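You operate a simulated robot arm through the tools that you are given. There is no shell and no other tool.

You run a simulated two-armed robot. Do the job below in one go: nothing can be reset, and whatever is moved stays where it is left.

Task
Lay the tray's strip on mark B, weigh it down and wind the backdrop to the Down mark.
Fine: strip from the long tray on table mark B, then the cream weight from this table on its flat part; free the brake before winding, put it back on after; the other strip and weights stay.

The check looks at the end state, three seconds after you hand in, the way a careful person would. Anything else that was tipped, shoved, dropped, spilled or broken makes it a failure.

Robot
Two 6-joint arms with two-finger parallel grippers on one trunk, hanging from a carriage that runs on a gantry, over the field with the corners [-2199, 1069], [-2199, -11], [1, -11], [1, 1069] (x, y) and turns from -369 to 319 degrees about z. Base frame: it is fixed where the carriage stands at the start and does not move with it; the origin is on the floor, on the carriage's upright axis, x ahead of it, y to its left, z up; the surface under the hand at the start is at about z = 740. Readings come in mm, degrees, newtons and seconds.
The left shoulder is at the start at [0, 200, 1719], the right one opposite. Each reaches about 764 mm from its shoulder. Places, roughly: backdrop crank [300, -400, 600]; cream cloth weight [-500, -4750, 750]; red brake lever [300, -100, 600]; strip [600, -100, 800]; table mark B [500, 300, 700]; woven strip with a blue tab [1000, 750, 750]. Payload 1.57 kg a hand.
The tool frame of a hand sits at the grasp point between the pads (the TCP): z along the fingers, y along the line on which they close. The tips reach 30 mm beyond it. The gripper opens to 80 mm. The fingers are 17 mm wide and 12 mm thick; the gripper's body (40 by 82 mm) begins 80 mm behind the TCP.
Orientation is told as [roll, pitch, yaw] about the base's x, y, z axes, in that order, counted from this pose: with the fingers straight down and closing along the base's y, the tool's x points along the base's -x, its y along +y and its z along -z.

Tools
- The arms move only by the tool arm_command. It takes "left_rows", "right_rows" or both (then of equal length, played together; a hand with none holds still); each is a list of rows, each a list of 7 numbers: the turn, a rotation vector about the tool's x, y, z in rad, then the shift along the tool's x, y, z in mm, then the gripper command, from -1 (shut) to 1 (fully open), values between in proportion. In form: [[ax, ay, az, dx, dy, dz, claw], ...]. A call has 1 to 20 rows; each row shifts and turns the commanded pose from where the row before left it, along the tool's axes as they then stand. A row lasts 0.2 s, in which the tool goes at most 50 mm and 8.6 degrees; a call with a longer step from one row to the next is refused whole, and so is a gripper value outside its range. Where a pose cannot be reached the arm comes as near as it can. A force on the tool above 40 N (or 10 N above the force at the start of the call, whichever is more), or a blocked arm, ends the call early, and 0.2 s more pass. Each finger travels about 72 mm/s and halts on what it meets, pressing with about 43 N; the grip force reading is that of the motor and also rises with nothing between the fingers. The clock runs only during rows and for 0.2 s after the last one: add rows that do not move to give the fingers time. The reply holds the time, the measured pose of the TCP, the force on the tool along the base axes, the opening and the grip force, in the units named above and with some noise, with the torque about the TCP (base axes, N m) and any sound that the robot's microphone picked up, and new pictures: "pictures" is both (left out), scene, wrist or none (wrist: the cameras of the hands that moved).
- Cameras (640 x 400 px; columns grow to the right, rows downward): "scene" is now at [255.5, -9.5, 1838.5]; the picture's right is [-0.17, -0.98, 0.00], its down [-0.92, 0.16, -0.36] and it looks along [0.36, -0.06, -0.93] (base axes); focal length 281 px, centre (320, 200). "left" rides on the left gripper at [72, 7, -122] in its tool frame; the picture's right is [-0.09, 1.00, 0.00], its down [-0.84, -0.08, -0.54] and it looks along [-0.54, -0.05, 0.84] (tool axes); focal length 238 px, centre (320, 200). "right" rides on the right gripper at [72, -7, -122] in its tool frame; the picture's right is [0.09, 1.00, 0.00], its down [-0.84, 0.08, -0.54] and it looks along [-0.54, 0.05, 0.84] (tool axes); focal length 238 px, centre (320, 200).
- slide_trunk(by): slides the trunk up (or, below 0, down) by that many mm; the arms and the scene camera ride with it, the base frame stays. It gives what a move gives, with no picture.
- drive_base(legs): drives the robot by 1 to 6 legs, each [ahead, left, turn to the left] in mm, mm and degrees, along the robot's own axes; the way and the turn of a leg run together, so that a leg with both is an arc; at most 1500 mm and 180 degrees a leg. The arms and the cameras ride along, it lands a little off, and it stops where it bumps. It keeps to its track: a leg is cut to what the track allows. It gives what a move gives, and a new picture of the scene camera.
- pan_tilt(pan, tilt): turns the head with the scene camera to pan (to the left, within 86 degrees either way) and tilt (down, from -29 to 69), counted from straight ahead of the robot. It gives what a move gives, and a new picture of the scene camera.
- measure_at(camera, pixels): for up to 12 pixels [column, row] of the newest picture of that camera ("zoom" is the newest enlarged one), the place [x, y, z] in the base frame of the surface seen there, good to about 3 mm. No time passes.
- zoom(camera, box): a new picture of the part [left, top, right, bottom] of that camera's present view, enlarged. No time passes.
- job_done(): hands the job in; it is judged then, once.

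Open the grippers and draw the arms clear of the work before you hand the job in, unless the task says otherwise.

The tools are called after "Emit:" as name(argument=value, ...) on one line, values as JSON. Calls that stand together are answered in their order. arm_command: Moves the arms, as the interface text tells. Its arguments: {"type":"object","properties":{"left_rows":{"type":"array","items":{"type":"array","items":{"type":"number"}}},"right_rows":{"type":"array","items":{"type":"array","items":{"type":"number"}}},"pictures":{"type":"string","enum":["both","scene","wrist","none"]}},"required":[]} The other tools are called the same way: slide_trunk (by) moves the trunk up or down; drive_base (legs) drives the base; pan_tilt (pan, tilt) turns the head that bears the scene camera; measure_at (camera, pixels) gives the place of the surface under pixels of a picture; zoom (camera, box) takes an enlarged picture of a part of a camera's view; job_done () hands the job in.

At the start:

```text
clock: 0.0
left_eef_pos: [274.6, -10.9, 984.9]
left_orientation: [0.0, 0.0, 0.0]
left_contact_force: [-0.2, 0.8, -0.4]
left_ft_torque: [0.01, 0.02, 0.0]
left_width: 79.6
left_finger_force: 0.1
right_eef_pos: [318.7, -329.2, 983.8]
right_orientation: [0.1, 0.0, 0.0]
right_contact_force: [0.8, 0.1, 1.0]
right_ft_torque: [0.02, -0.02, -0.02]
right_width: 80.1
right_finger_force: 0.1
trunk travel left (down, up): [-624.0, 12.0]
robot x, y, heading: [-0.5, -0.2, -0.0]
head pan, tilt (commanded): [-10.0, 68.8]
```

scene: 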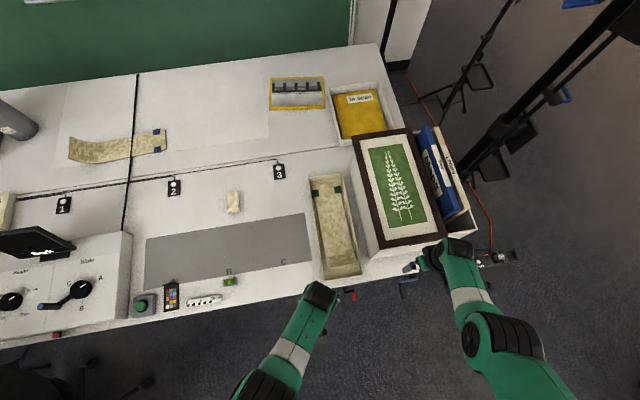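
right: 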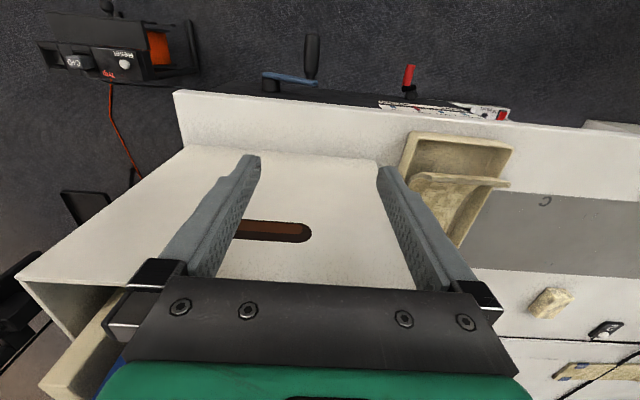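
left: 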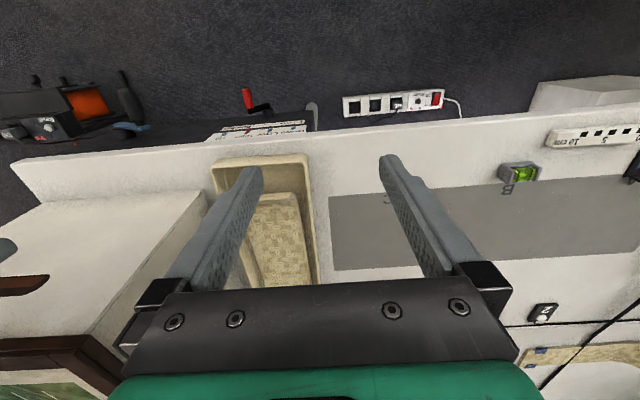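

The scene shows the tray with the strip around (335,225), a small cream object at (233,202), the grey pad with labels B and C, and the crank and brake at the table's front edge. I enlarge the views to read the labels before moving anything.

Emit:
zoom(camera="scene", box=[120, 150, 380, 312])

Emit:
zoom(camera="left", box=[160, 60, 480, 260])

Emit:
zoom(camera="right", box=[220, 20, 540, 220])

Emit:
measure_at(camera="scene", pixels=[[233, 202], [335, 225], [327, 190], [345, 265], [148, 245], [305, 215], [311, 255], [148, 283], [228, 271], [283, 262], [230, 283], [279, 170]])

```text
2.46 times, centred on (250, 231) of scene
```

zoom: 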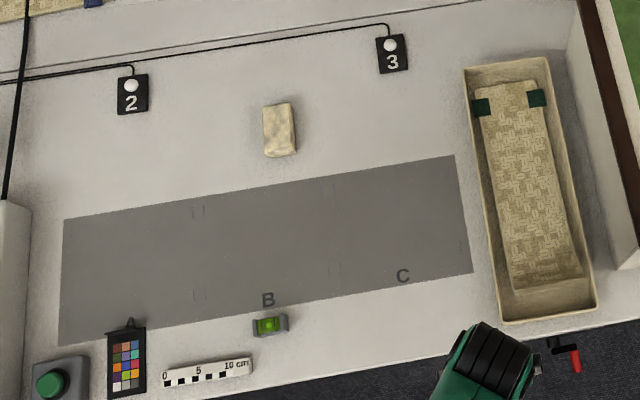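

```text
2.00 times, centred on (320, 160) of left
```

zoom: 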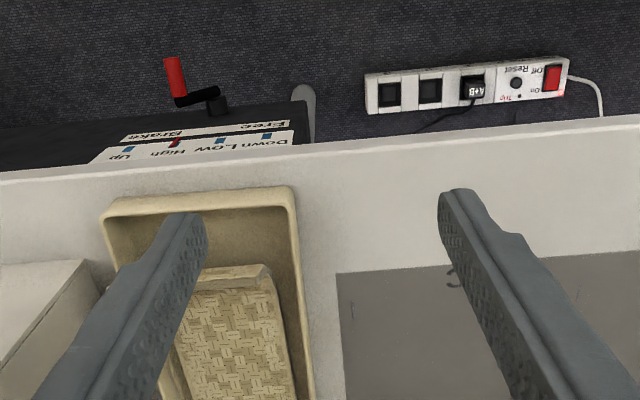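

```text
2.00 times, centred on (380, 120) of right
```

zoom: 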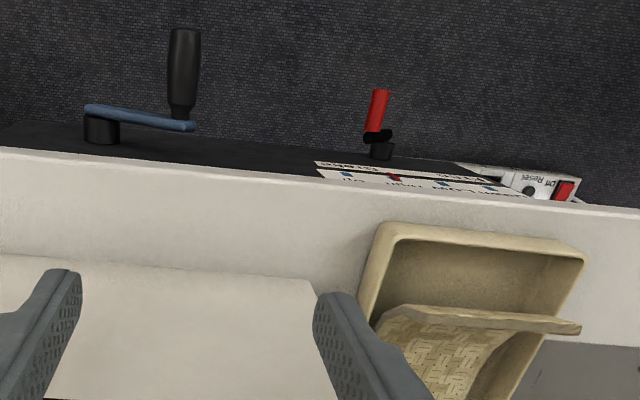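

```text
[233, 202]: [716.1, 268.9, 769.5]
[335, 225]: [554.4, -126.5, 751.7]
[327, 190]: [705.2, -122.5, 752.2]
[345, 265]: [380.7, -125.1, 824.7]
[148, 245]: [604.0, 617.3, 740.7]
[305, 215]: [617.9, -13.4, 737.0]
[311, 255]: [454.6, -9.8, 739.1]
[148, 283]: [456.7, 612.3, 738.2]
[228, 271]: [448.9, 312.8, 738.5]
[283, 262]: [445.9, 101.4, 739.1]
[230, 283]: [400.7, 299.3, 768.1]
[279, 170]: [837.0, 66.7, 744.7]
```

The cream object at (233,202) measures [716,269,770], and the strip lies in the tray from about x=705 to x=380, with a raised near end at z≈825. I pan the head to look for other weights, and at the display and backdrop.

Emit:
zoom(camera="scene", box=[290, 160, 380, 290])

Emit:
zoom(camera="scene", box=[140, 205, 320, 300])

Emit:
pan_tilt(pan=45, tilt=45)

```text
3.08 times, centred on (335, 225) of scene
```

zoom: 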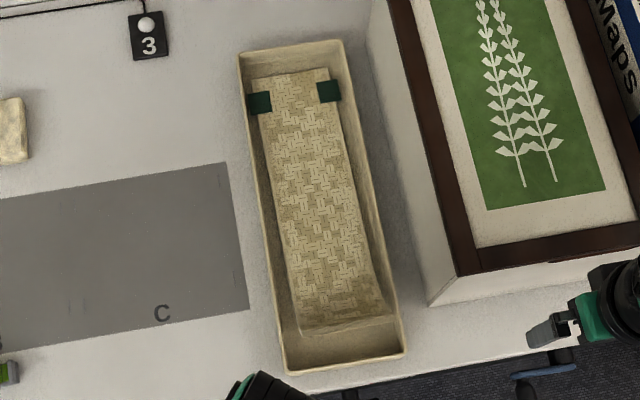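

```text
3.56 times, centred on (230, 252) of scene
```

zoom: 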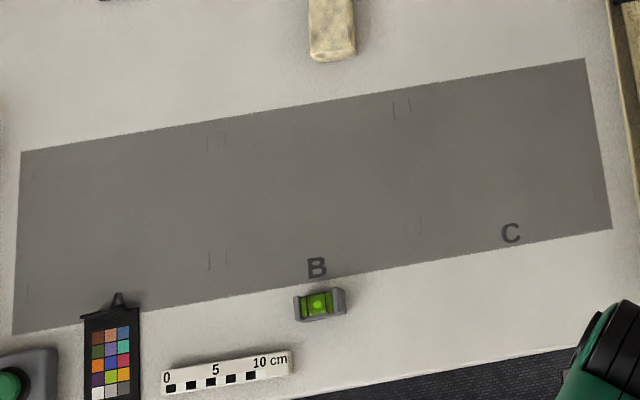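

```text
clock: 1.2
left_eef_pos: [274.4, -11.5, 984.5]
left_orientation: [0.0, -0.1, 0.1]
left_contact_force: [-0.1, -0.9, -0.4]
left_ft_torque: [0.02, -0.04, -0.02]
left_width: 79.9
left_finger_force: 0.0
right_eef_pos: [319.8, -328.4, 985.2]
right_orientation: [0.0, -0.1, 0.0]
right_contact_force: [0.5, 0.3, -0.2]
right_ft_torque: [0.03, 0.05, -0.01]
right_width: 80.0
right_finger_force: 0.0
trunk travel left (down, up): [-624.0, 12.0]
robot x, y, heading: [1.6, 3.4, 0.4]
head pan, tilt (commanded): [45.0, 45.0]
```

scene: 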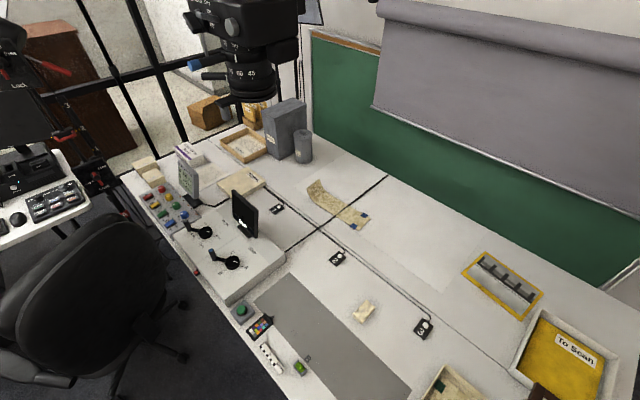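

The view shows the long table, with the grey backdrop roll at the back right and several cream items at the far left end around (150,170) and (240,145). I zoom in on them to identify all possible weights.

Emit:
zoom(camera="scene", box=[110, 90, 320, 222])

Emit:
zoom(camera="scene", box=[280, 170, 480, 295])

Emit:
zoom(camera="scene", box=[220, 250, 460, 400])

Emit:
zoom(camera="scene", box=[0, 60, 220, 240])

```text
3.03 times, centred on (215, 156) of scene
```

zoom: 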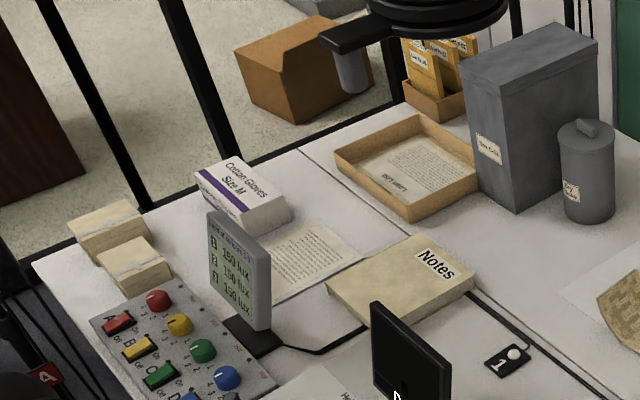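

```text
3.20 times, centred on (380, 232) of scene
```

zoom: 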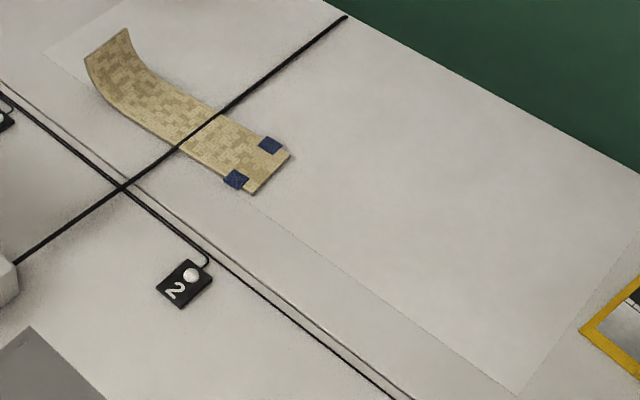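

```text
2.67 times, centred on (340, 325) of scene
```

zoom: 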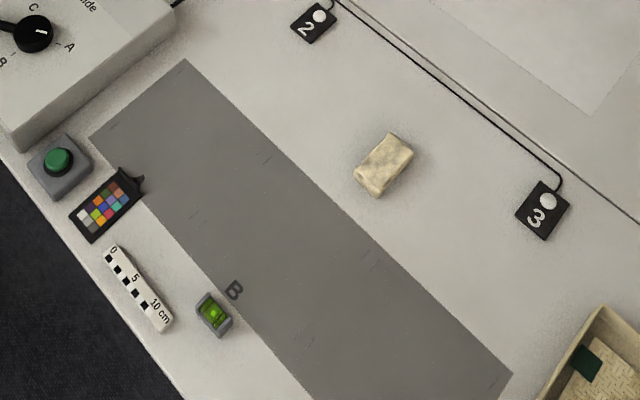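

```text
2.22 times, centred on (110, 150) of scene
```

zoom: 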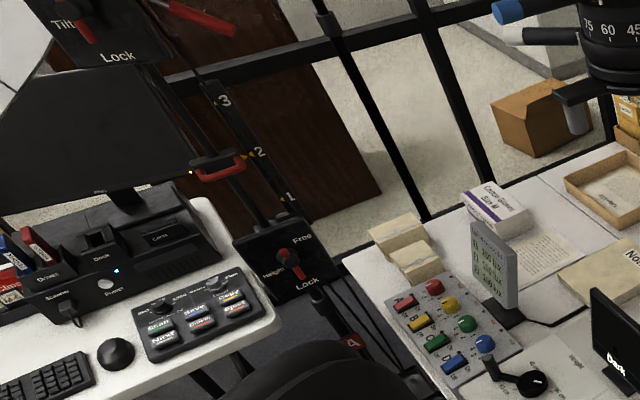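

The small cream weight at [716,269] is the only one near the pad. Now I look straight ahead at the backdrop and to the right for other tables.

Emit:
pan_tilt(pan=0, tilt=15)

Emit:
pan_tilt(pan=-60, tilt=35)

Emit:
pan_tilt(pan=-20, tilt=69)

```text
clock: 2.4
left_eef_pos: [274.7, -10.8, 984.4]
left_orientation: [0.0, 0.0, 0.0]
left_contact_force: [0.3, -0.4, -0.1]
left_ft_torque: [-0.01, -0.02, 0.02]
left_width: 80.0
left_finger_force: 0.0
right_eef_pos: [319.6, -330.2, 985.2]
right_orientation: [0.0, 0.0, 0.0]
right_contact_force: [0.0, -1.0, 0.2]
right_ft_torque: [0.03, -0.02, -0.03]
right_width: 80.0
right_finger_force: 0.0
trunk travel left (down, up): [-624.0, 12.0]
robot x, y, heading: [-1.7, -1.2, -0.2]
head pan, tilt (commanded): [0.0, 15.0]
```

scene: 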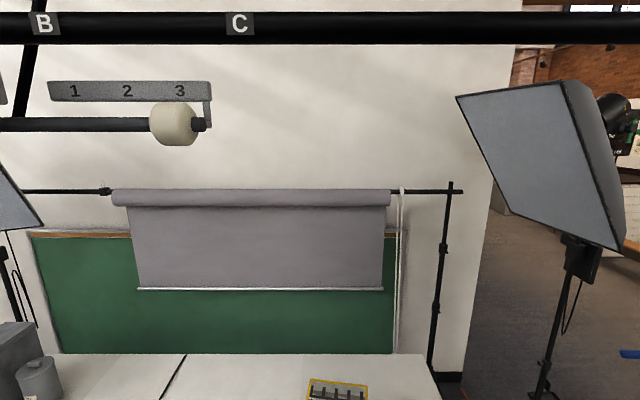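

```text
clock: 3.7
left_eef_pos: [276.0, -9.4, 984.5]
left_orientation: [0.0, 0.0, 0.0]
left_contact_force: [-0.4, -0.1, -0.7]
left_ft_torque: [0.01, 0.0, 0.01]
left_width: 80.0
left_finger_force: 0.1
right_eef_pos: [319.0, -328.4, 983.8]
right_orientation: [0.0, 0.1, 0.0]
right_contact_force: [0.3, -0.2, -1.2]
right_ft_torque: [0.0, -0.05, 0.01]
right_width: 80.1
right_finger_force: 0.1
trunk travel left (down, up): [-624.0, 12.0]
robot x, y, heading: [-2.8, 0.1, 0.0]
head pan, tilt (commanded): [-60.0, 35.0]
```

scene: 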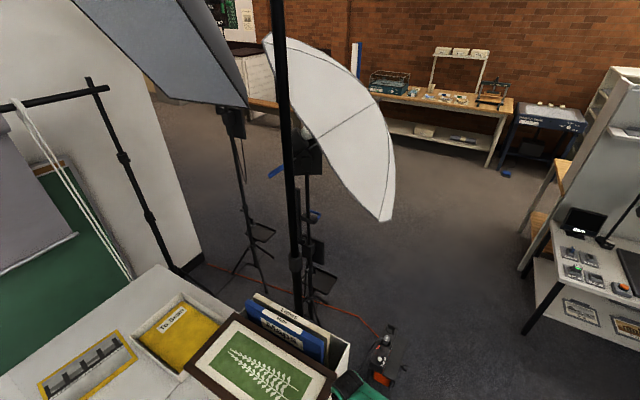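

```text
clock: 4.7
left_eef_pos: [273.9, -11.6, 984.4]
left_orientation: [-0.1, 0.0, 0.0]
left_contact_force: [-0.2, -0.2, 0.1]
left_ft_torque: [-0.01, 0.0, 0.01]
left_width: 80.2
left_finger_force: 0.0
right_eef_pos: [319.1, -329.8, 985.0]
right_orientation: [0.0, 0.0, 0.0]
right_contact_force: [0.7, -1.1, -0.3]
right_ft_torque: [0.0, -0.04, -0.01]
right_width: 80.1
right_finger_force: 0.0
trunk travel left (down, up): [-624.0, 12.0]
robot x, y, heading: [2.6, -2.4, -0.1]
head pan, tilt (commanded): [-20.0, 68.8]
```

scene: 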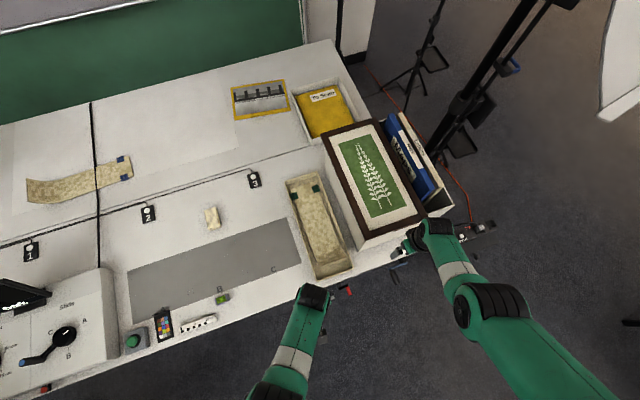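

The far table on the right holds the other weights, out of reach, so the cream weight beside the pad is the right one. I measure the crank, the brake lever and the label plate in the wrist pictures.

Emit:
measure_at(camera="left", pixels=[[246, 92], [250, 106], [268, 111], [295, 126], [248, 131], [225, 138], [312, 115], [205, 140], [300, 133], [240, 125], [269, 200], [265, 162]])

Emit:
measure_at(camera="right", pixels=[[311, 40], [311, 75], [290, 79], [268, 76], [271, 86], [265, 88], [409, 72], [409, 88], [411, 95], [450, 105], [400, 102], [330, 100]])

Emit:
zoom(camera="left", box=[190, 70, 350, 170])

Emit:
zoom(camera="right", box=[240, 20, 400, 120])

Emit:
zoom(camera="right", box=[370, 50, 530, 150])

```text
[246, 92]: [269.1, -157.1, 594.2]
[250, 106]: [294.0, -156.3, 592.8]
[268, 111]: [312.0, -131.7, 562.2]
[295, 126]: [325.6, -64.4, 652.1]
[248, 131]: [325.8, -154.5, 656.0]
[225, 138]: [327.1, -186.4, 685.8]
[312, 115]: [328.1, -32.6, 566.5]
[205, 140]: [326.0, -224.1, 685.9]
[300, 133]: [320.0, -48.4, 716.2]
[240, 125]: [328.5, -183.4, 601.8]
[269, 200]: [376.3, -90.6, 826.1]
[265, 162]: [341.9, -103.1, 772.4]
```

```text
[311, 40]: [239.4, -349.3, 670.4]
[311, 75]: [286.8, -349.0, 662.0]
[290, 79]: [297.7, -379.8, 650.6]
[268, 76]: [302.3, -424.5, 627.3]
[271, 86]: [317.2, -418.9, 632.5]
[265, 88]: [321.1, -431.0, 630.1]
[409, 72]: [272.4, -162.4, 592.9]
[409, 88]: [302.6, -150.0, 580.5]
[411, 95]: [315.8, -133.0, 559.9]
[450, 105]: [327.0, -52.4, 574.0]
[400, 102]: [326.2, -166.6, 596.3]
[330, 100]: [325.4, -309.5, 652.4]
```

```text
4.00 times, centred on (270, 120) of left
```

zoom: 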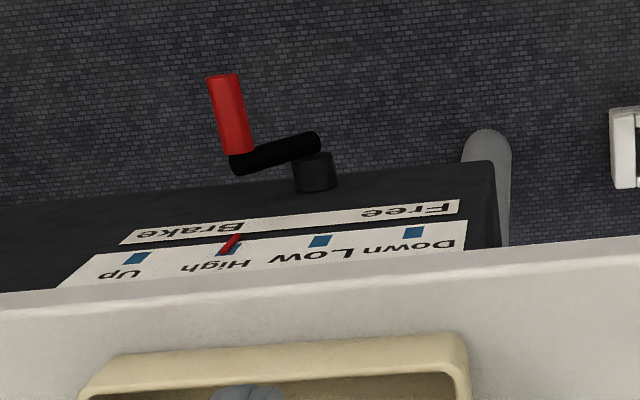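

```text
4.00 times, centred on (320, 70) of right
```

zoom: 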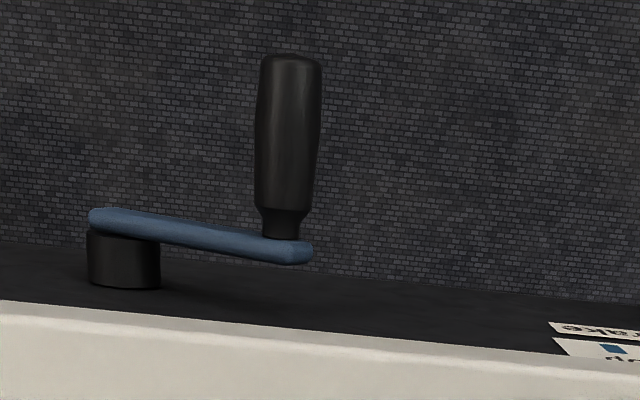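

```text
4.00 times, centred on (450, 100) of right
```

zoom: 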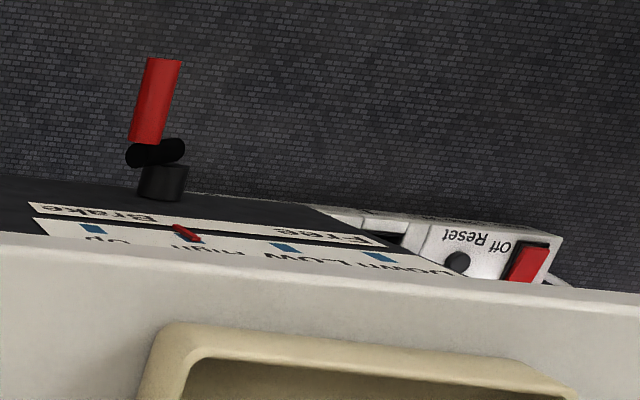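

The brake lever points up and to the right towards "Brake" (handle about [280,-157,593], hub [312,-132,562]), with "Free" on the left. The indicator's red pointer stands at "High". The crank grip runs along x from about 240 to 287 at y≈-349, z≈665. I move the left hand over to look at mark B's pad up close.

Emit:
arm_command(left_rows=[[0, 0, 0, 0, 43, 0, 1], [0, 0, 0, 0, 43, 0, 1], [0, 0, 0, 0, 43, 0, 1], [0, 0, 0, 0, 43, 0, 1], [0, 0, 0, 0, 43, 0, 1], [0, 0, 0, 0, 43, 0, 1], [0, 0, 0, 0, 42, 0, 1]], pictures="both")

```text
clock: 6.3
left_eef_pos: [290.2, 284.4, 954.0]
left_orientation: [0.0, 0.1, 0.0]
left_contact_force: [0.1, 0.2, -0.5]
left_ft_torque: [0.04, -0.02, -0.01]
left_width: 80.1
left_finger_force: 0.0
left hand out of reach, approached as far as the arm can: row 1, 2, 3, 4
right_eef_pos: [319.1, -329.0, 984.9]
right_orientation: [0.0, 0.0, 0.1]
right_contact_force: [1.3, -1.7, -0.1]
right_ft_torque: [0.06, 0.0, 0.03]
right_width: 79.9
right_finger_force: 0.1
trunk travel left (down, up): [-624.0, 12.0]
robot x, y, heading: [-1.0, 3.3, -0.3]
head pan, tilt (commanded): [-20.0, 68.8]
```

scene: 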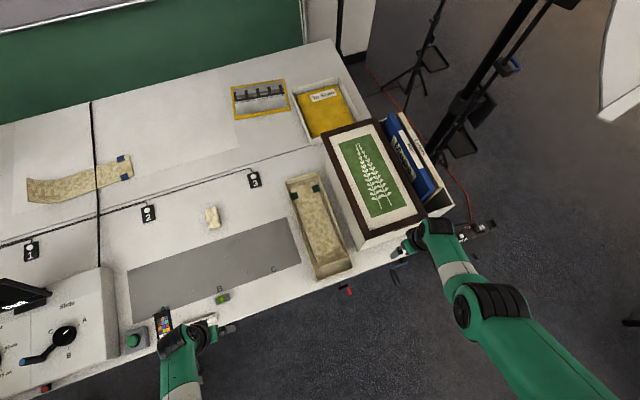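
left: 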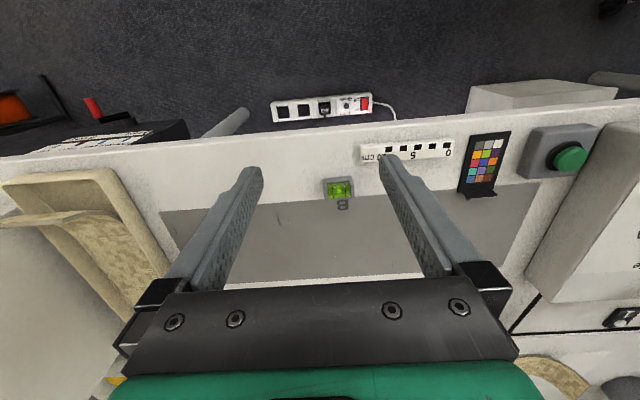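

The left camera now sees the pad, from about (165,210) to (540,190), with "B" at (342,205). I enlarge it to find the outline of mark B.

Emit:
zoom(camera="left", box=[230, 170, 410, 290])

Emit:
zoom(camera="left", box=[0, 150, 180, 290])

Emit:
zoom(camera="scene", box=[120, 210, 310, 330])

```text
3.33 times, centred on (320, 230) of left
```

zoom: 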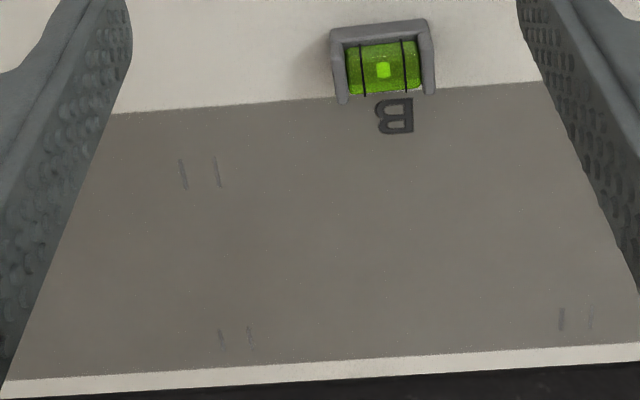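

```text
2.86 times, centred on (90, 220) of left
```

zoom: 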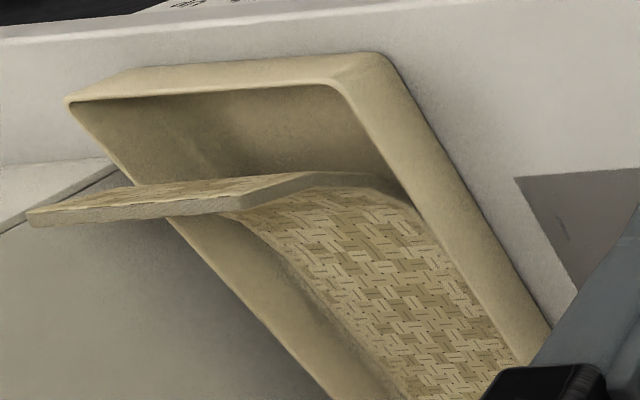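

```text
3.33 times, centred on (215, 270) of scene
```

zoom: 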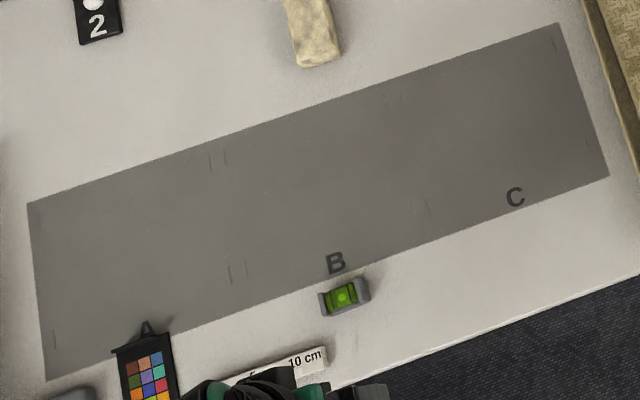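

The ticks in pairs along the pad divide it into three cells, A, B and C. I measure the tick positions in the latest zoom picture.

Emit:
measure_at(camera="zoom", pixels=[[211, 163], [226, 158], [230, 275], [245, 270], [388, 100], [402, 97], [413, 210], [428, 207], [335, 263], [53, 340], [555, 40], [588, 148]])

Emit:
measure_at(camera="left", pixels=[[278.6, 221.9], [289.1, 221.6], [290.3, 271.4], [299, 270.5], [392.6, 266], [401, 266.6], [342, 205], [338, 180]])

```text
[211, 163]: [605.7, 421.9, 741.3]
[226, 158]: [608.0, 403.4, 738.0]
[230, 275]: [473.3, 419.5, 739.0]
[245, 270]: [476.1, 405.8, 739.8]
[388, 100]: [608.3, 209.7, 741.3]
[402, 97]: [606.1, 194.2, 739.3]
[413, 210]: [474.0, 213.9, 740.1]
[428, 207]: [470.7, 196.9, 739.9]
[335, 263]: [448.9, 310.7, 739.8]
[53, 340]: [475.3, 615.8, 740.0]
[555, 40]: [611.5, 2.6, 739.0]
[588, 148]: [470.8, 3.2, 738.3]
```

```text
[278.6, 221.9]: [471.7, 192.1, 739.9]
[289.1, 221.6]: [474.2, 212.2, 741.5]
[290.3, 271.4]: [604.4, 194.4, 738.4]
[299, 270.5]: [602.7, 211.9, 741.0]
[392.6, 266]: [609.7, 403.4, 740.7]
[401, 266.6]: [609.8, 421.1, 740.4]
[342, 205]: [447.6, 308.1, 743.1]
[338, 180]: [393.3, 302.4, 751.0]
```

Mark B's corner ticks stand at y≈212 and 404, x≈470 and 608, so its centre is about (540, 308). Now I measure the strip in the tray precisely.

Emit:
zoom(camera="scene", box=[270, 165, 370, 285])

```text
3.33 times, centred on (320, 225) of scene
```

zoom: 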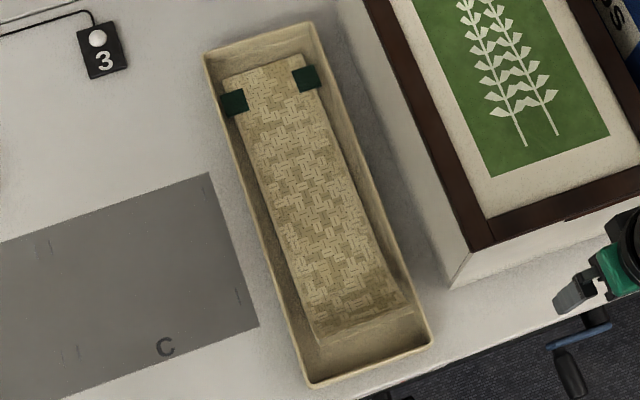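

Emit:
measure_at(camera="zoom", pixels=[[226, 77], [302, 57], [222, 95], [314, 75], [270, 100], [290, 160], [310, 220], [325, 260], [340, 290], [352, 320], [322, 338], [405, 303]])

Emit:
measure_at(camera="zoom", pixels=[[245, 150], [327, 130], [268, 215], [350, 190], [295, 290], [380, 255], [208, 50], [315, 25], [315, 385], [430, 345], [370, 360], [260, 38]])

Emit:
measure_at(camera="left", pixels=[[10, 223], [55, 222], [75, 224], [90, 215], [110, 225], [120, 240], [130, 260], [60, 218], [12, 214], [100, 178], [20, 185], [190, 300]])

```text
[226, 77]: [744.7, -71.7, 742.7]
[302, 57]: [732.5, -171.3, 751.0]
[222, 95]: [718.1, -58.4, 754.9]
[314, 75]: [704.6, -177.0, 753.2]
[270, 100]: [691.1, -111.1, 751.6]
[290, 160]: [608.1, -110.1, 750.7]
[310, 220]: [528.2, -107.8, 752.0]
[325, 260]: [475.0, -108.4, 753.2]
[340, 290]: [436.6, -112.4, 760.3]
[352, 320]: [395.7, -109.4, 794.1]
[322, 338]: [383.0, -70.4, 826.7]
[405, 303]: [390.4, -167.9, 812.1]
```

```text
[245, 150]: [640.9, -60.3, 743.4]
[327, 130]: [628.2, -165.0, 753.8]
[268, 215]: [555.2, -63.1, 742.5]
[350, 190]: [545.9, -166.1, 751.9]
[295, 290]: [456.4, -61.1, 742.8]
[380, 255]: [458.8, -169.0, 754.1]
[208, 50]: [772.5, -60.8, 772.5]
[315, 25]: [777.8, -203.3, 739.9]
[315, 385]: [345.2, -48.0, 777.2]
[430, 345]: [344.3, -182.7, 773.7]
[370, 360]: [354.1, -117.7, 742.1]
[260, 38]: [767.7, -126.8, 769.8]
```

```text
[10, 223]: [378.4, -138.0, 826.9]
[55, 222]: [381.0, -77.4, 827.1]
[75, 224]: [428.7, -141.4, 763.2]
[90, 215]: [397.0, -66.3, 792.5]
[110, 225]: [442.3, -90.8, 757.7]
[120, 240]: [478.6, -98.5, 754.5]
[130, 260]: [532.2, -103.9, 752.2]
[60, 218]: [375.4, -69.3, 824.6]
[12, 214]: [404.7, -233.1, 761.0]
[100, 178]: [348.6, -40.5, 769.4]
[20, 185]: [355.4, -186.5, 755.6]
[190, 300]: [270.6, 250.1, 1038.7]
```

The strip is about 100 mm wide, flat from x≈735 to 460 (z≈752), and curls up to z≈826 at x≈380, where it can be gripped across its thickness. I measure the herbarium box, weight and other heights before lowering the trunk.

Emit:
measure_at(camera="scene", pixels=[[370, 180], [350, 235], [420, 210], [326, 135], [430, 200], [445, 205], [212, 217], [221, 299], [135, 341], [40, 290], [400, 230], [350, 255]])

Emit:
zoom(camera="scene", box=[180, 195, 250, 240])

Emit:
zoom(camera="scene", box=[320, 200, 480, 310])

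```text
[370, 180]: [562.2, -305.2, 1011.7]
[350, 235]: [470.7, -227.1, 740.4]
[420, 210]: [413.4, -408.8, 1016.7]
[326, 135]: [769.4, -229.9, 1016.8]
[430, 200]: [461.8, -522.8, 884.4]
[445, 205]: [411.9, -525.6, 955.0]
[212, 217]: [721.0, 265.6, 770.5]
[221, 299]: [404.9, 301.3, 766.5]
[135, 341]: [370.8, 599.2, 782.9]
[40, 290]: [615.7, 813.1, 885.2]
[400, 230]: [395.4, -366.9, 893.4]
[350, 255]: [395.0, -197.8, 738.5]
```

```text
8.89 times, centred on (215, 218) of scene
```

zoom: 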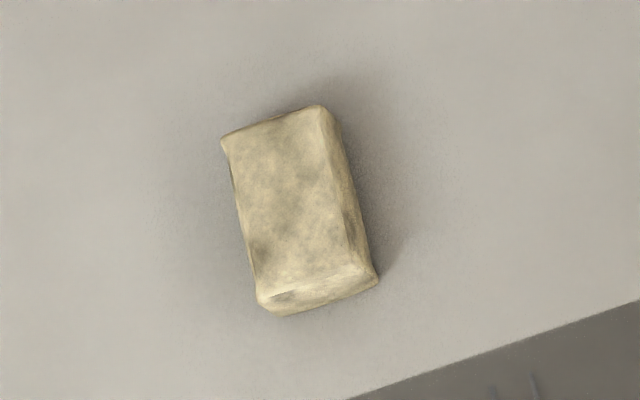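

```text
3.64 times, centred on (400, 255) of scene
```

zoom: 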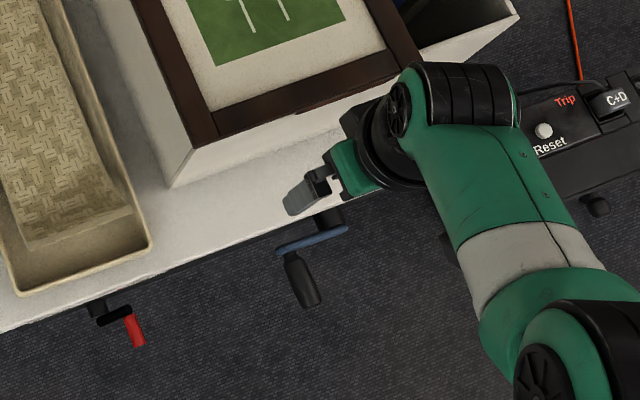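

The herbarium box is tall (top z≈1015, y from -205 rightwards, front x≈400), and the weight sits at about [720,267] with top z≈770. Before lowering the trunk I raise both hands.

Emit:
arm_command(left_rows=[[0, 0, 0, 0, 0, -45, 1], [0, 0, 0, 0, 0, -45, 1], [0, 0, 0, 0, 0, -45, 1], [0, 0, 0, 0, 0, -45, 1], [0, 0, 0, 0, 0, -45, 1], [0, 0, 0, 0, 0, -45, 1]], right_rows=[[0, 0, 0, 15, 0, -45, 1], [0, 0, 0, 15, 0, -45, 1], [0, 0, 0, 15, 0, -45, 1], [0, 0, 0, 15, 0, -45, 1], [0, 0, 0, 15, 0, -45, 1], [0, 0, 0, 15, 0, -45, 1]], pictures="scene")

```text
clock: 7.7
left_eef_pos: [415.4, 319.2, 1077.2]
left_orientation: [0.0, 0.1, 0.0]
left_contact_force: [0.1, -0.3, 0.3]
left_ft_torque: [0.01, -0.05, 0.02]
left_width: 80.2
left_finger_force: 0.1
left hand out of reach, approached as far as the arm can: row 1, 2, 3, 4, 5, 6
right_eef_pos: [371.1, -384.4, 1056.1]
right_orientation: [0.0, 0.0, 0.1]
right_contact_force: [-0.1, -0.1, 0.6]
right_ft_torque: [-0.03, -0.01, -0.02]
right_width: 80.0
right_finger_force: 0.0
right hand out of reach, approached as far as the arm can: row 1, 2, 3, 4, 5, 6
trunk travel left (down, up): [-624.0, 12.0]
robot x, y, heading: [-1.9, -1.3, -0.1]
head pan, tilt (commanded): [-20.0, 68.8]
```

scene: 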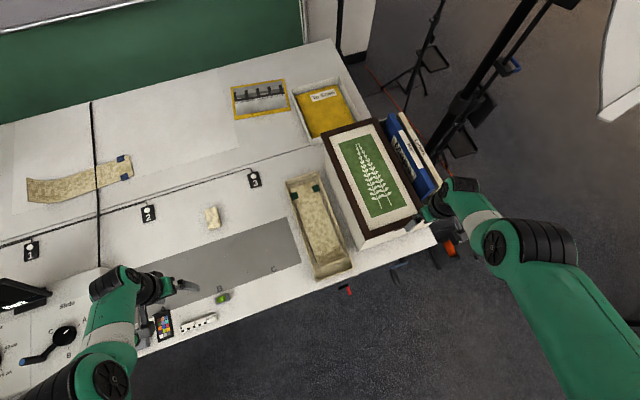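

Raising the hands is bounded by an inner reach limit, and both hands slid outwards; the right hand is now at x=371 close above the box's front. I pull the right hand back and outward into free space at the robot's right side.

Emit:
arm_command(right_rows=[[0, 0, 0, 35, -19, 14, 1], [0, 0, 0, 37, -19, 14, 1], [0, 0, 0, 37, -19, 14, 1], [0, 0, 0, 37, -19, 14, 1], [0, 0, 0, 37, -19, 14, 1], [0, 0, 0, 37, -19, 14, 1]], pictures="both")

```text
clock: 9.1
left_eef_pos: [414.6, 319.1, 1076.6]
left_orientation: [0.0, 0.1, 0.0]
left_contact_force: [0.5, -0.5, -1.3]
left_ft_torque: [-0.03, 0.01, 0.03]
left_width: 79.7
left_finger_force: 0.1
right_eef_pos: [155.2, -494.3, 972.8]
right_orientation: [-0.1, 0.0, 0.1]
right_contact_force: [0.1, 0.8, -0.5]
right_ft_torque: [0.0, 0.03, 0.0]
right_width: 79.8
right_finger_force: 0.1
right hand out of reach, approached as far as the arm can: row 1, 2, 3, 5, 6
trunk travel left (down, up): [-624.0, 12.0]
robot x, y, heading: [4.3, -1.5, 0.1]
head pan, tilt (commanded): [-20.0, 68.8]
```

scene: 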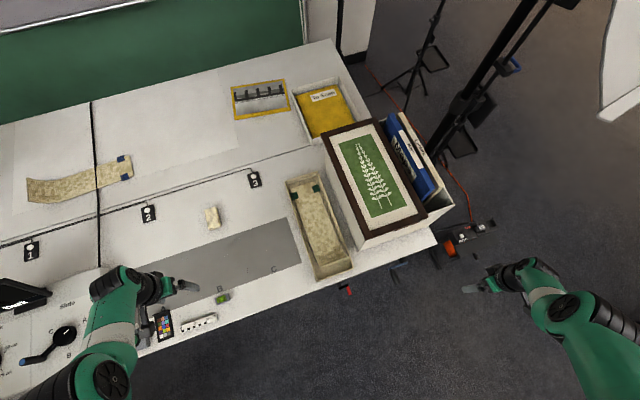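
right: 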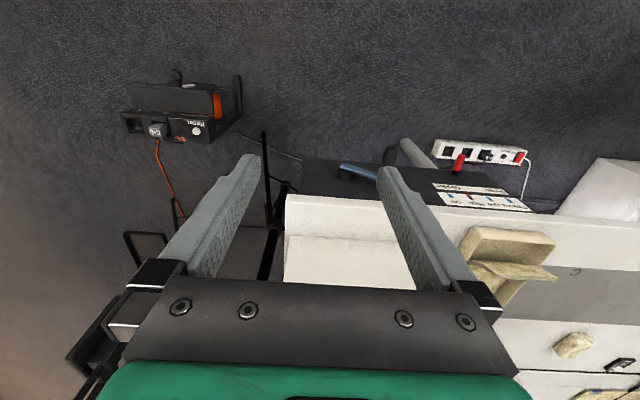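

The right hand is at [155,-494,973] in free space, clear of the table. I lower the trunk by 180 mm so that the left arm can reach the tray.

Emit:
slide_trunk(by=-180)

```text
clock: 11.1
left_eef_pos: [415.0, 317.6, 897.0]
left_orientation: [0.1, 0.1, 0.0]
left_contact_force: [1.0, -0.2, -0.7]
left_ft_torque: [0.0, -0.02, 0.0]
left_width: 80.1
left_finger_force: 0.1
right_eef_pos: [155.7, -494.4, 793.7]
right_orientation: [0.0, 0.0, 0.0]
right_contact_force: [0.3, 0.0, -0.2]
right_ft_torque: [0.02, -0.04, -0.03]
right_width: 79.8
right_finger_force: 0.1
trunk travel left (down, up): [-444.0, 192.0]
robot x, y, heading: [1.3, 0.7, 0.1]
head pan, tilt (commanded): [-20.0, 68.8]
```

The trunk is down and the left hand is at [415,318,897]. I carry it in an arc over the pad to above the curled strip end near [378,-118,897], setting the gripper to about half open.

Emit:
arm_command(left_rows=[[0, 0, 0, -13, -43.6, 0, 0.1], [0, 0, 0, -13, -43.6, 0, 0.1], [0, 0, 0, -13, -43.6, 0, 0.1], [0, 0, 0, -13, -43.6, 0, 0.1], [0, 0, 0, -13, -43.6, 0, 0.1], [0, 0, 0, 19, -43.6, 0, 0.1], [0, 0, 0, 19, -43.6, 0, 0.1], [0, 0, 0, 19, -43.6, 0, 0.1], [0, 0, 0, 19, -43.6, 0, 0.1], [0, 0, 0, 19, -43.6, 0, 0.1]], pictures="both")

```text
clock: 13.3
left_eef_pos: [372.0, 9.6, 879.3]
left_orientation: [0.1, 0.2, 0.1]
left_contact_force: [-0.2, -1.4, -1.4]
left_ft_torque: [-0.02, -0.03, 0.0]
left_width: 43.7
left_finger_force: 0.1
left hand out of reach, approached as far as the arm can: row 2, 3, 4, 5, 6, 7, 8
right_eef_pos: [156.2, -494.7, 794.1]
right_orientation: [0.1, 0.0, -0.1]
right_contact_force: [-0.9, -0.2, 0.1]
right_ft_torque: [-0.04, 0.01, -0.04]
right_width: 79.9
right_finger_force: 0.1
trunk travel left (down, up): [-444.0, 192.0]
robot x, y, heading: [2.3, -1.8, 0.1]
head pan, tilt (commanded): [-20.0, 68.8]
```

scene: 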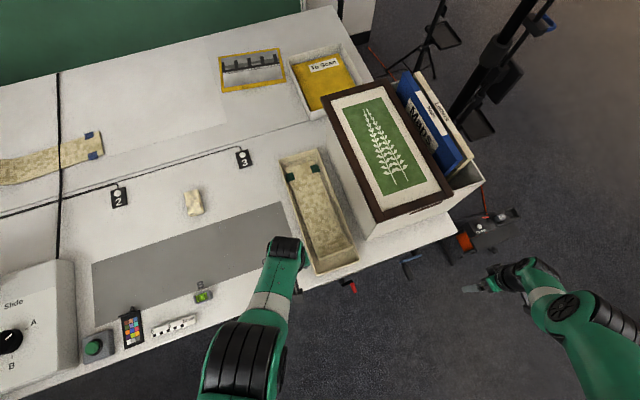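
left: 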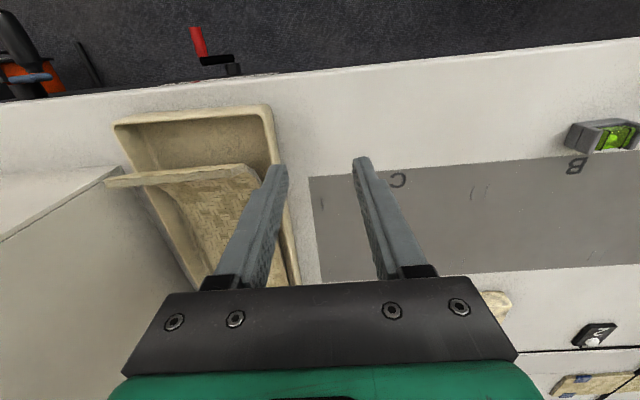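

The hand slid along the inner reach limit to [372,10,879], clear of everything. I raise the trunk 50 mm to get out of that limit.

Emit:
slide_trunk(by=50)

```text
clock: 14.2
left_eef_pos: [372.9, 9.4, 930.1]
left_orientation: [0.0, 0.2, 0.0]
left_contact_force: [-0.3, 0.9, 0.6]
left_ft_torque: [-0.04, 0.02, 0.0]
left_width: 44.2
left_finger_force: 0.1
right_eef_pos: [154.4, -494.3, 843.8]
right_orientation: [-0.1, -0.1, 0.0]
right_contact_force: [-0.2, -0.6, 0.1]
right_ft_torque: [-0.01, 0.0, 0.01]
right_width: 80.1
right_finger_force: 0.1
trunk travel left (down, up): [-494.0, 142.0]
robot x, y, heading: [0.5, 2.7, 0.1]
head pan, tilt (commanded): [-20.0, 68.8]
```

I turn the left hand by -90° in yaw (closing along base x, camera towards +y) while coming down a little.

Emit:
arm_command(left_rows=[[0, 0, 0.1428, 0, 0, 4, 0.1], [0, 0, 0.1428, 0, 0, 4, 0.1], [0, 0, 0.1428, 0, 0, 4, 0.1], [0, 0, 0.1428, 0, 0, 4, 0.1], [0, 0, 0.1428, 0, 0, 4, 0.1], [0, 0, 0.1428, 0, 0, 4, 0.1], [0, 0, 0.1428, 0, 0, 4, 0.1], [0, 0, 0.1428, 0, 0, 4, 0.1], [0, 0, 0.1428, 0, 0, 4, 0.1], [0, 0, 0.1428, 0, 0, 4, 0.1], [0, 0, 0.1428, 0, 0, 4, 0.1]], pictures="both")

```text
clock: 16.6
left_eef_pos: [355.9, 17.6, 903.6]
left_orientation: [-0.1, 0.0, -90.1]
left_contact_force: [-0.4, -0.5, 0.4]
left_ft_torque: [-0.04, 0.04, 0.0]
left_width: 43.9
left_finger_force: 0.0
left hand out of reach, approached as far as the arm can: row 3, 5, 6, 8, 10
right_eef_pos: [155.2, -494.2, 843.4]
right_orientation: [0.0, 0.0, -0.1]
right_contact_force: [-0.2, 0.5, 0.3]
right_ft_torque: [0.02, 0.01, 0.01]
right_width: 80.1
right_finger_force: 0.0
trunk travel left (down, up): [-494.0, 142.0]
robot x, y, heading: [0.2, 3.0, -0.1]
head pan, tilt (commanded): [-20.0, 68.8]
```

scene: 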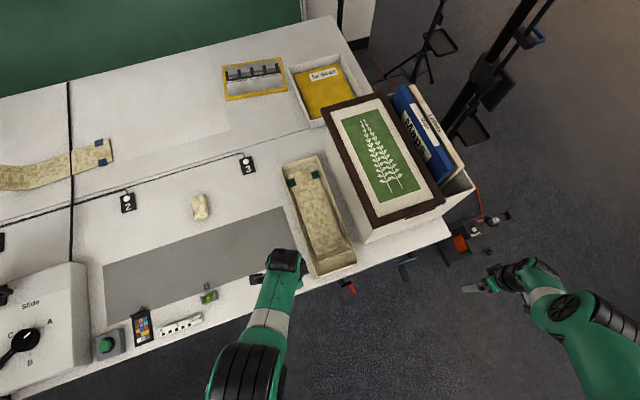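
left: 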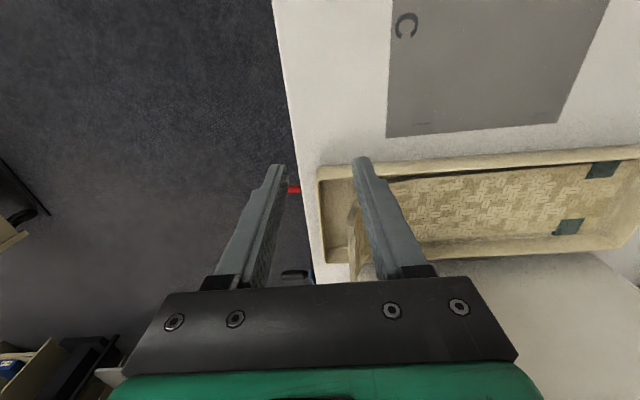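

Yaw -90° is reached (tool x now along +y, tool y along +x), with the strip's curl visible at (355,225). I shift 135 mm to -y over the curl and tilt the fingers 20° forward to match the curl's slope.

Emit:
arm_command(left_rows=[[0, 0, 0, -45, 0, 0, 0.1], [0, 0, 0, -45, 0, 0, 0.1], [0, 0, 0, -45, 0, 0, 0.1], [-0.1163, 0, 0, 0, 0, 0, 0.1], [-0.1163, 0, 0, 0, 0, 0, 0.1], [-0.1163, 0, 0, 0, 0, 0, 0.1]], pictures="both")

```text
clock: 18.1
left_eef_pos: [333.5, -104.3, 919.3]
left_orientation: [19.9, 0.0, -90.0]
left_contact_force: [0.1, 0.1, 0.1]
left_ft_torque: [-0.03, 0.03, 0.01]
left_width: 44.2
left_finger_force: 0.1
left hand out of reach, approached as far as the arm can: row 1, 2, 3, 4, 5, 6
right_eef_pos: [155.8, -495.7, 843.1]
right_orientation: [-0.1, 0.0, 0.0]
right_contact_force: [0.3, 0.4, -0.2]
right_ft_torque: [-0.02, -0.01, -0.02]
right_width: 80.1
right_finger_force: 0.1
trunk travel left (down, up): [-494.0, 142.0]
robot x, y, heading: [0.5, -0.8, 0.1]
head pan, tilt (commanded): [-20.0, 68.8]
```

scene: 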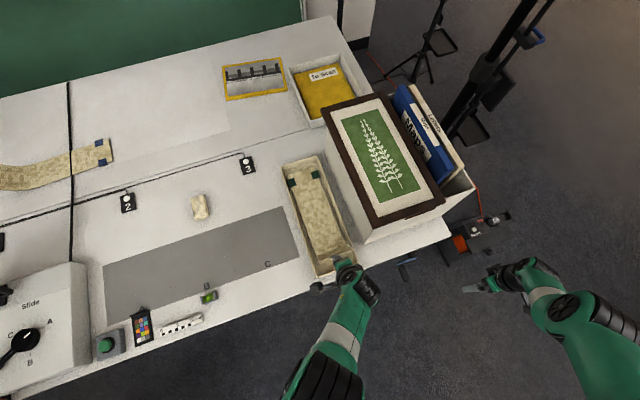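
left: 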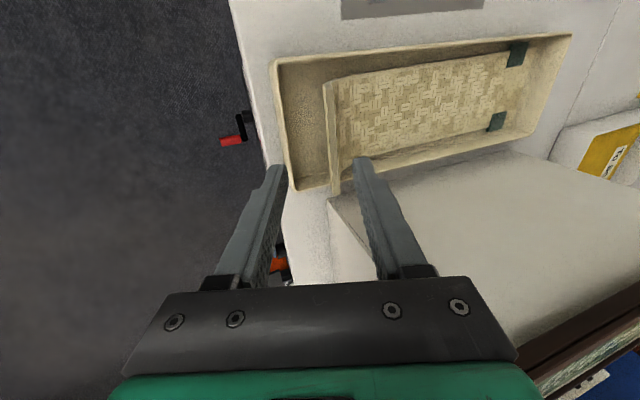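

The tilt is right (roll 19.9, yaw -90), with the TCP at [333,-104,919]. I measure the curl's edge, visible from (327,85) to (336,190), with the wrist camera.

Emit:
zoom(camera="left", box=[260, 50, 420, 200])

Emit:
measure_at(camera="left", pixels=[[326, 90], [330, 130], [334, 170], [336, 110], [340, 130], [345, 150], [350, 120], [365, 110], [380, 105], [400, 100], [290, 120], [300, 180]])

```text
2.67 times, centred on (340, 125) of left
```

zoom: 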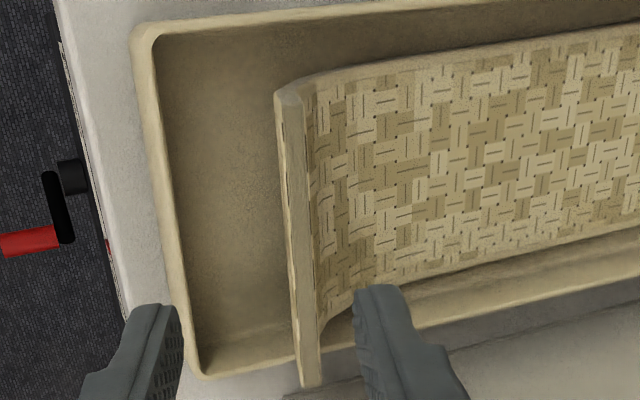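

```text
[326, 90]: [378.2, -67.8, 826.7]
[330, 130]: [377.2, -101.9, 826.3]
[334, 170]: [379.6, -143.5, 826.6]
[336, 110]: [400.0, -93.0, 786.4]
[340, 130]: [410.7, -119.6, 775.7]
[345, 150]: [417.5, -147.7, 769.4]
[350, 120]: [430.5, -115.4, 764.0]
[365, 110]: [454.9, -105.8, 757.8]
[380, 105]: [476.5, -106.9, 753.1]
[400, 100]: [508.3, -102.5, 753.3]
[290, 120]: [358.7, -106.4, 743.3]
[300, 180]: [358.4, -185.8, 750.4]
```

The curl's end edge lies at x≈378, z≈826, y -68 to -170, with the last 30 mm sloping about 68°. I approach along the tool axis, stopping about 30 mm short to check the position.

Emit:
arm_command(left_rows=[[0, 0, 0, 0, 0, 30, 0.1], [0, 0, 0, -13.7, 10.3, 25, 0.1], [0, 0, 0, 0, 0, 25, 0.1], [0, 0, 0, 0, 0, 0, 0.1]], pictures="wrist")

```text
clock: 19.1
left_eef_pos: [327.9, -97.1, 905.2]
left_orientation: [19.8, 0.0, -90.0]
left_contact_force: [-0.8, 0.7, 0.5]
left_ft_torque: [0.02, -0.03, -0.01]
left_width: 44.3
left_finger_force: 0.1
left hand out of reach, approached as far as the arm can: row 1, 2, 3
right_eef_pos: [156.0, -494.5, 844.1]
right_orientation: [0.0, 0.1, 0.0]
right_contact_force: [-0.2, 0.2, -1.0]
right_ft_torque: [0.0, 0.01, 0.02]
right_width: 79.8
right_finger_force: 0.1
trunk travel left (down, up): [-494.0, 142.0]
robot x, y, heading: [1.8, -4.2, 0.1]
head pan, tilt (commanded): [-20.0, 68.8]
```

left: 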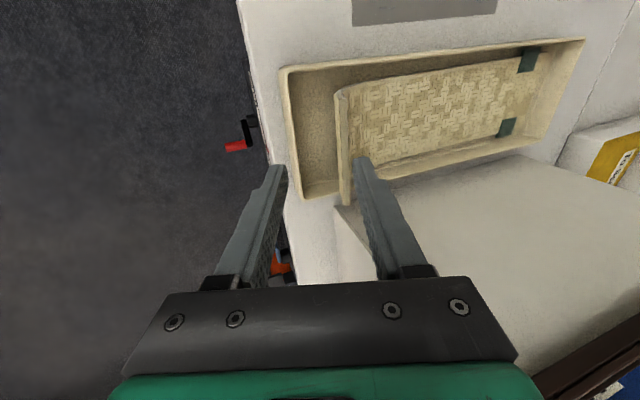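

The hand barely moved forward although it was commanded 80 mm ahead, so some limit is in play that I don't understand yet. I measure points along the visible arms (elbow at (300,390), wrist at (368,285)) to work out the geometry.

Emit:
zoom(camera="scene", box=[240, 220, 640, 400])

Emit:
measure_at(camera="scene", pixels=[[300, 390], [325, 350], [345, 305], [365, 283], [350, 265], [335, 280], [610, 330], [570, 320], [545, 293], [525, 268], [500, 285], [600, 380]])

Emit:
pan_tilt(pan=20, tilt=69)

```text
1.60 times, centred on (440, 310) of scene
```

zoom: 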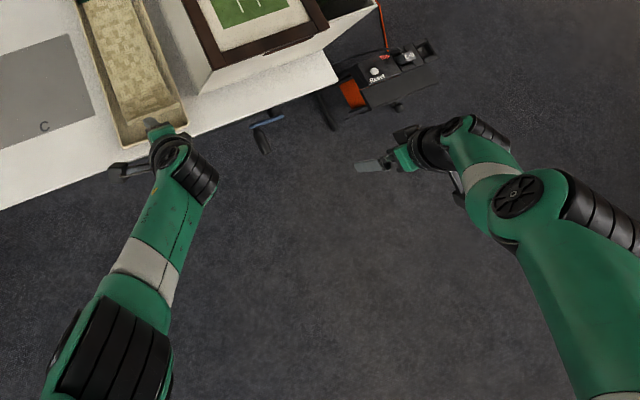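

```text
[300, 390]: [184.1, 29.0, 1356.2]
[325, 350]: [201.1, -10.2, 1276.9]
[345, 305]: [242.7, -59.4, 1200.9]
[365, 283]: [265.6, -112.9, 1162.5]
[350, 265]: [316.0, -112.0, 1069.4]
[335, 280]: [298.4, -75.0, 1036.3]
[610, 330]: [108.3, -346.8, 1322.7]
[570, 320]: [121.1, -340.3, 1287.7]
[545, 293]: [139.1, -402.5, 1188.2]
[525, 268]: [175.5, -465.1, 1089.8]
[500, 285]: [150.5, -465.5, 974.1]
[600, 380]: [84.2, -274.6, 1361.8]
```

```text
clock: 20.1
left_eef_pos: [327.3, -98.0, 905.7]
left_orientation: [19.8, -0.1, -90.0]
left_contact_force: [0.6, 0.8, -0.4]
left_ft_torque: [0.0, 0.04, -0.02]
left_width: 44.3
left_finger_force: 0.1
right_eef_pos: [155.2, -495.1, 843.6]
right_orientation: [-0.1, 0.0, 0.0]
right_contact_force: [0.6, 0.2, 0.4]
right_ft_torque: [-0.02, 0.0, -0.01]
right_width: 79.8
right_finger_force: 0.1
trunk travel left (down, up): [-494.0, 142.0]
robot x, y, heading: [0.7, 1.5, 0.1]
head pan, tilt (commanded): [20.0, 68.8]
```

scene: 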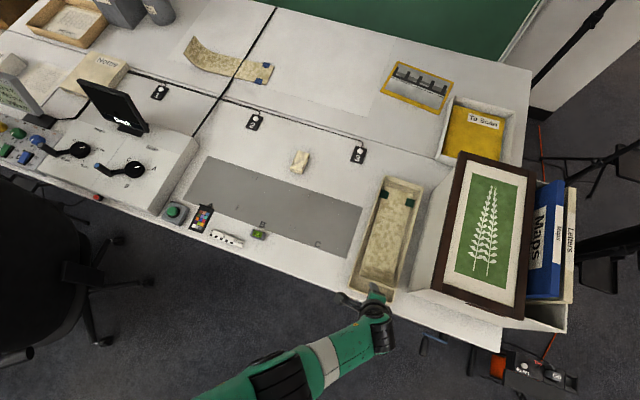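

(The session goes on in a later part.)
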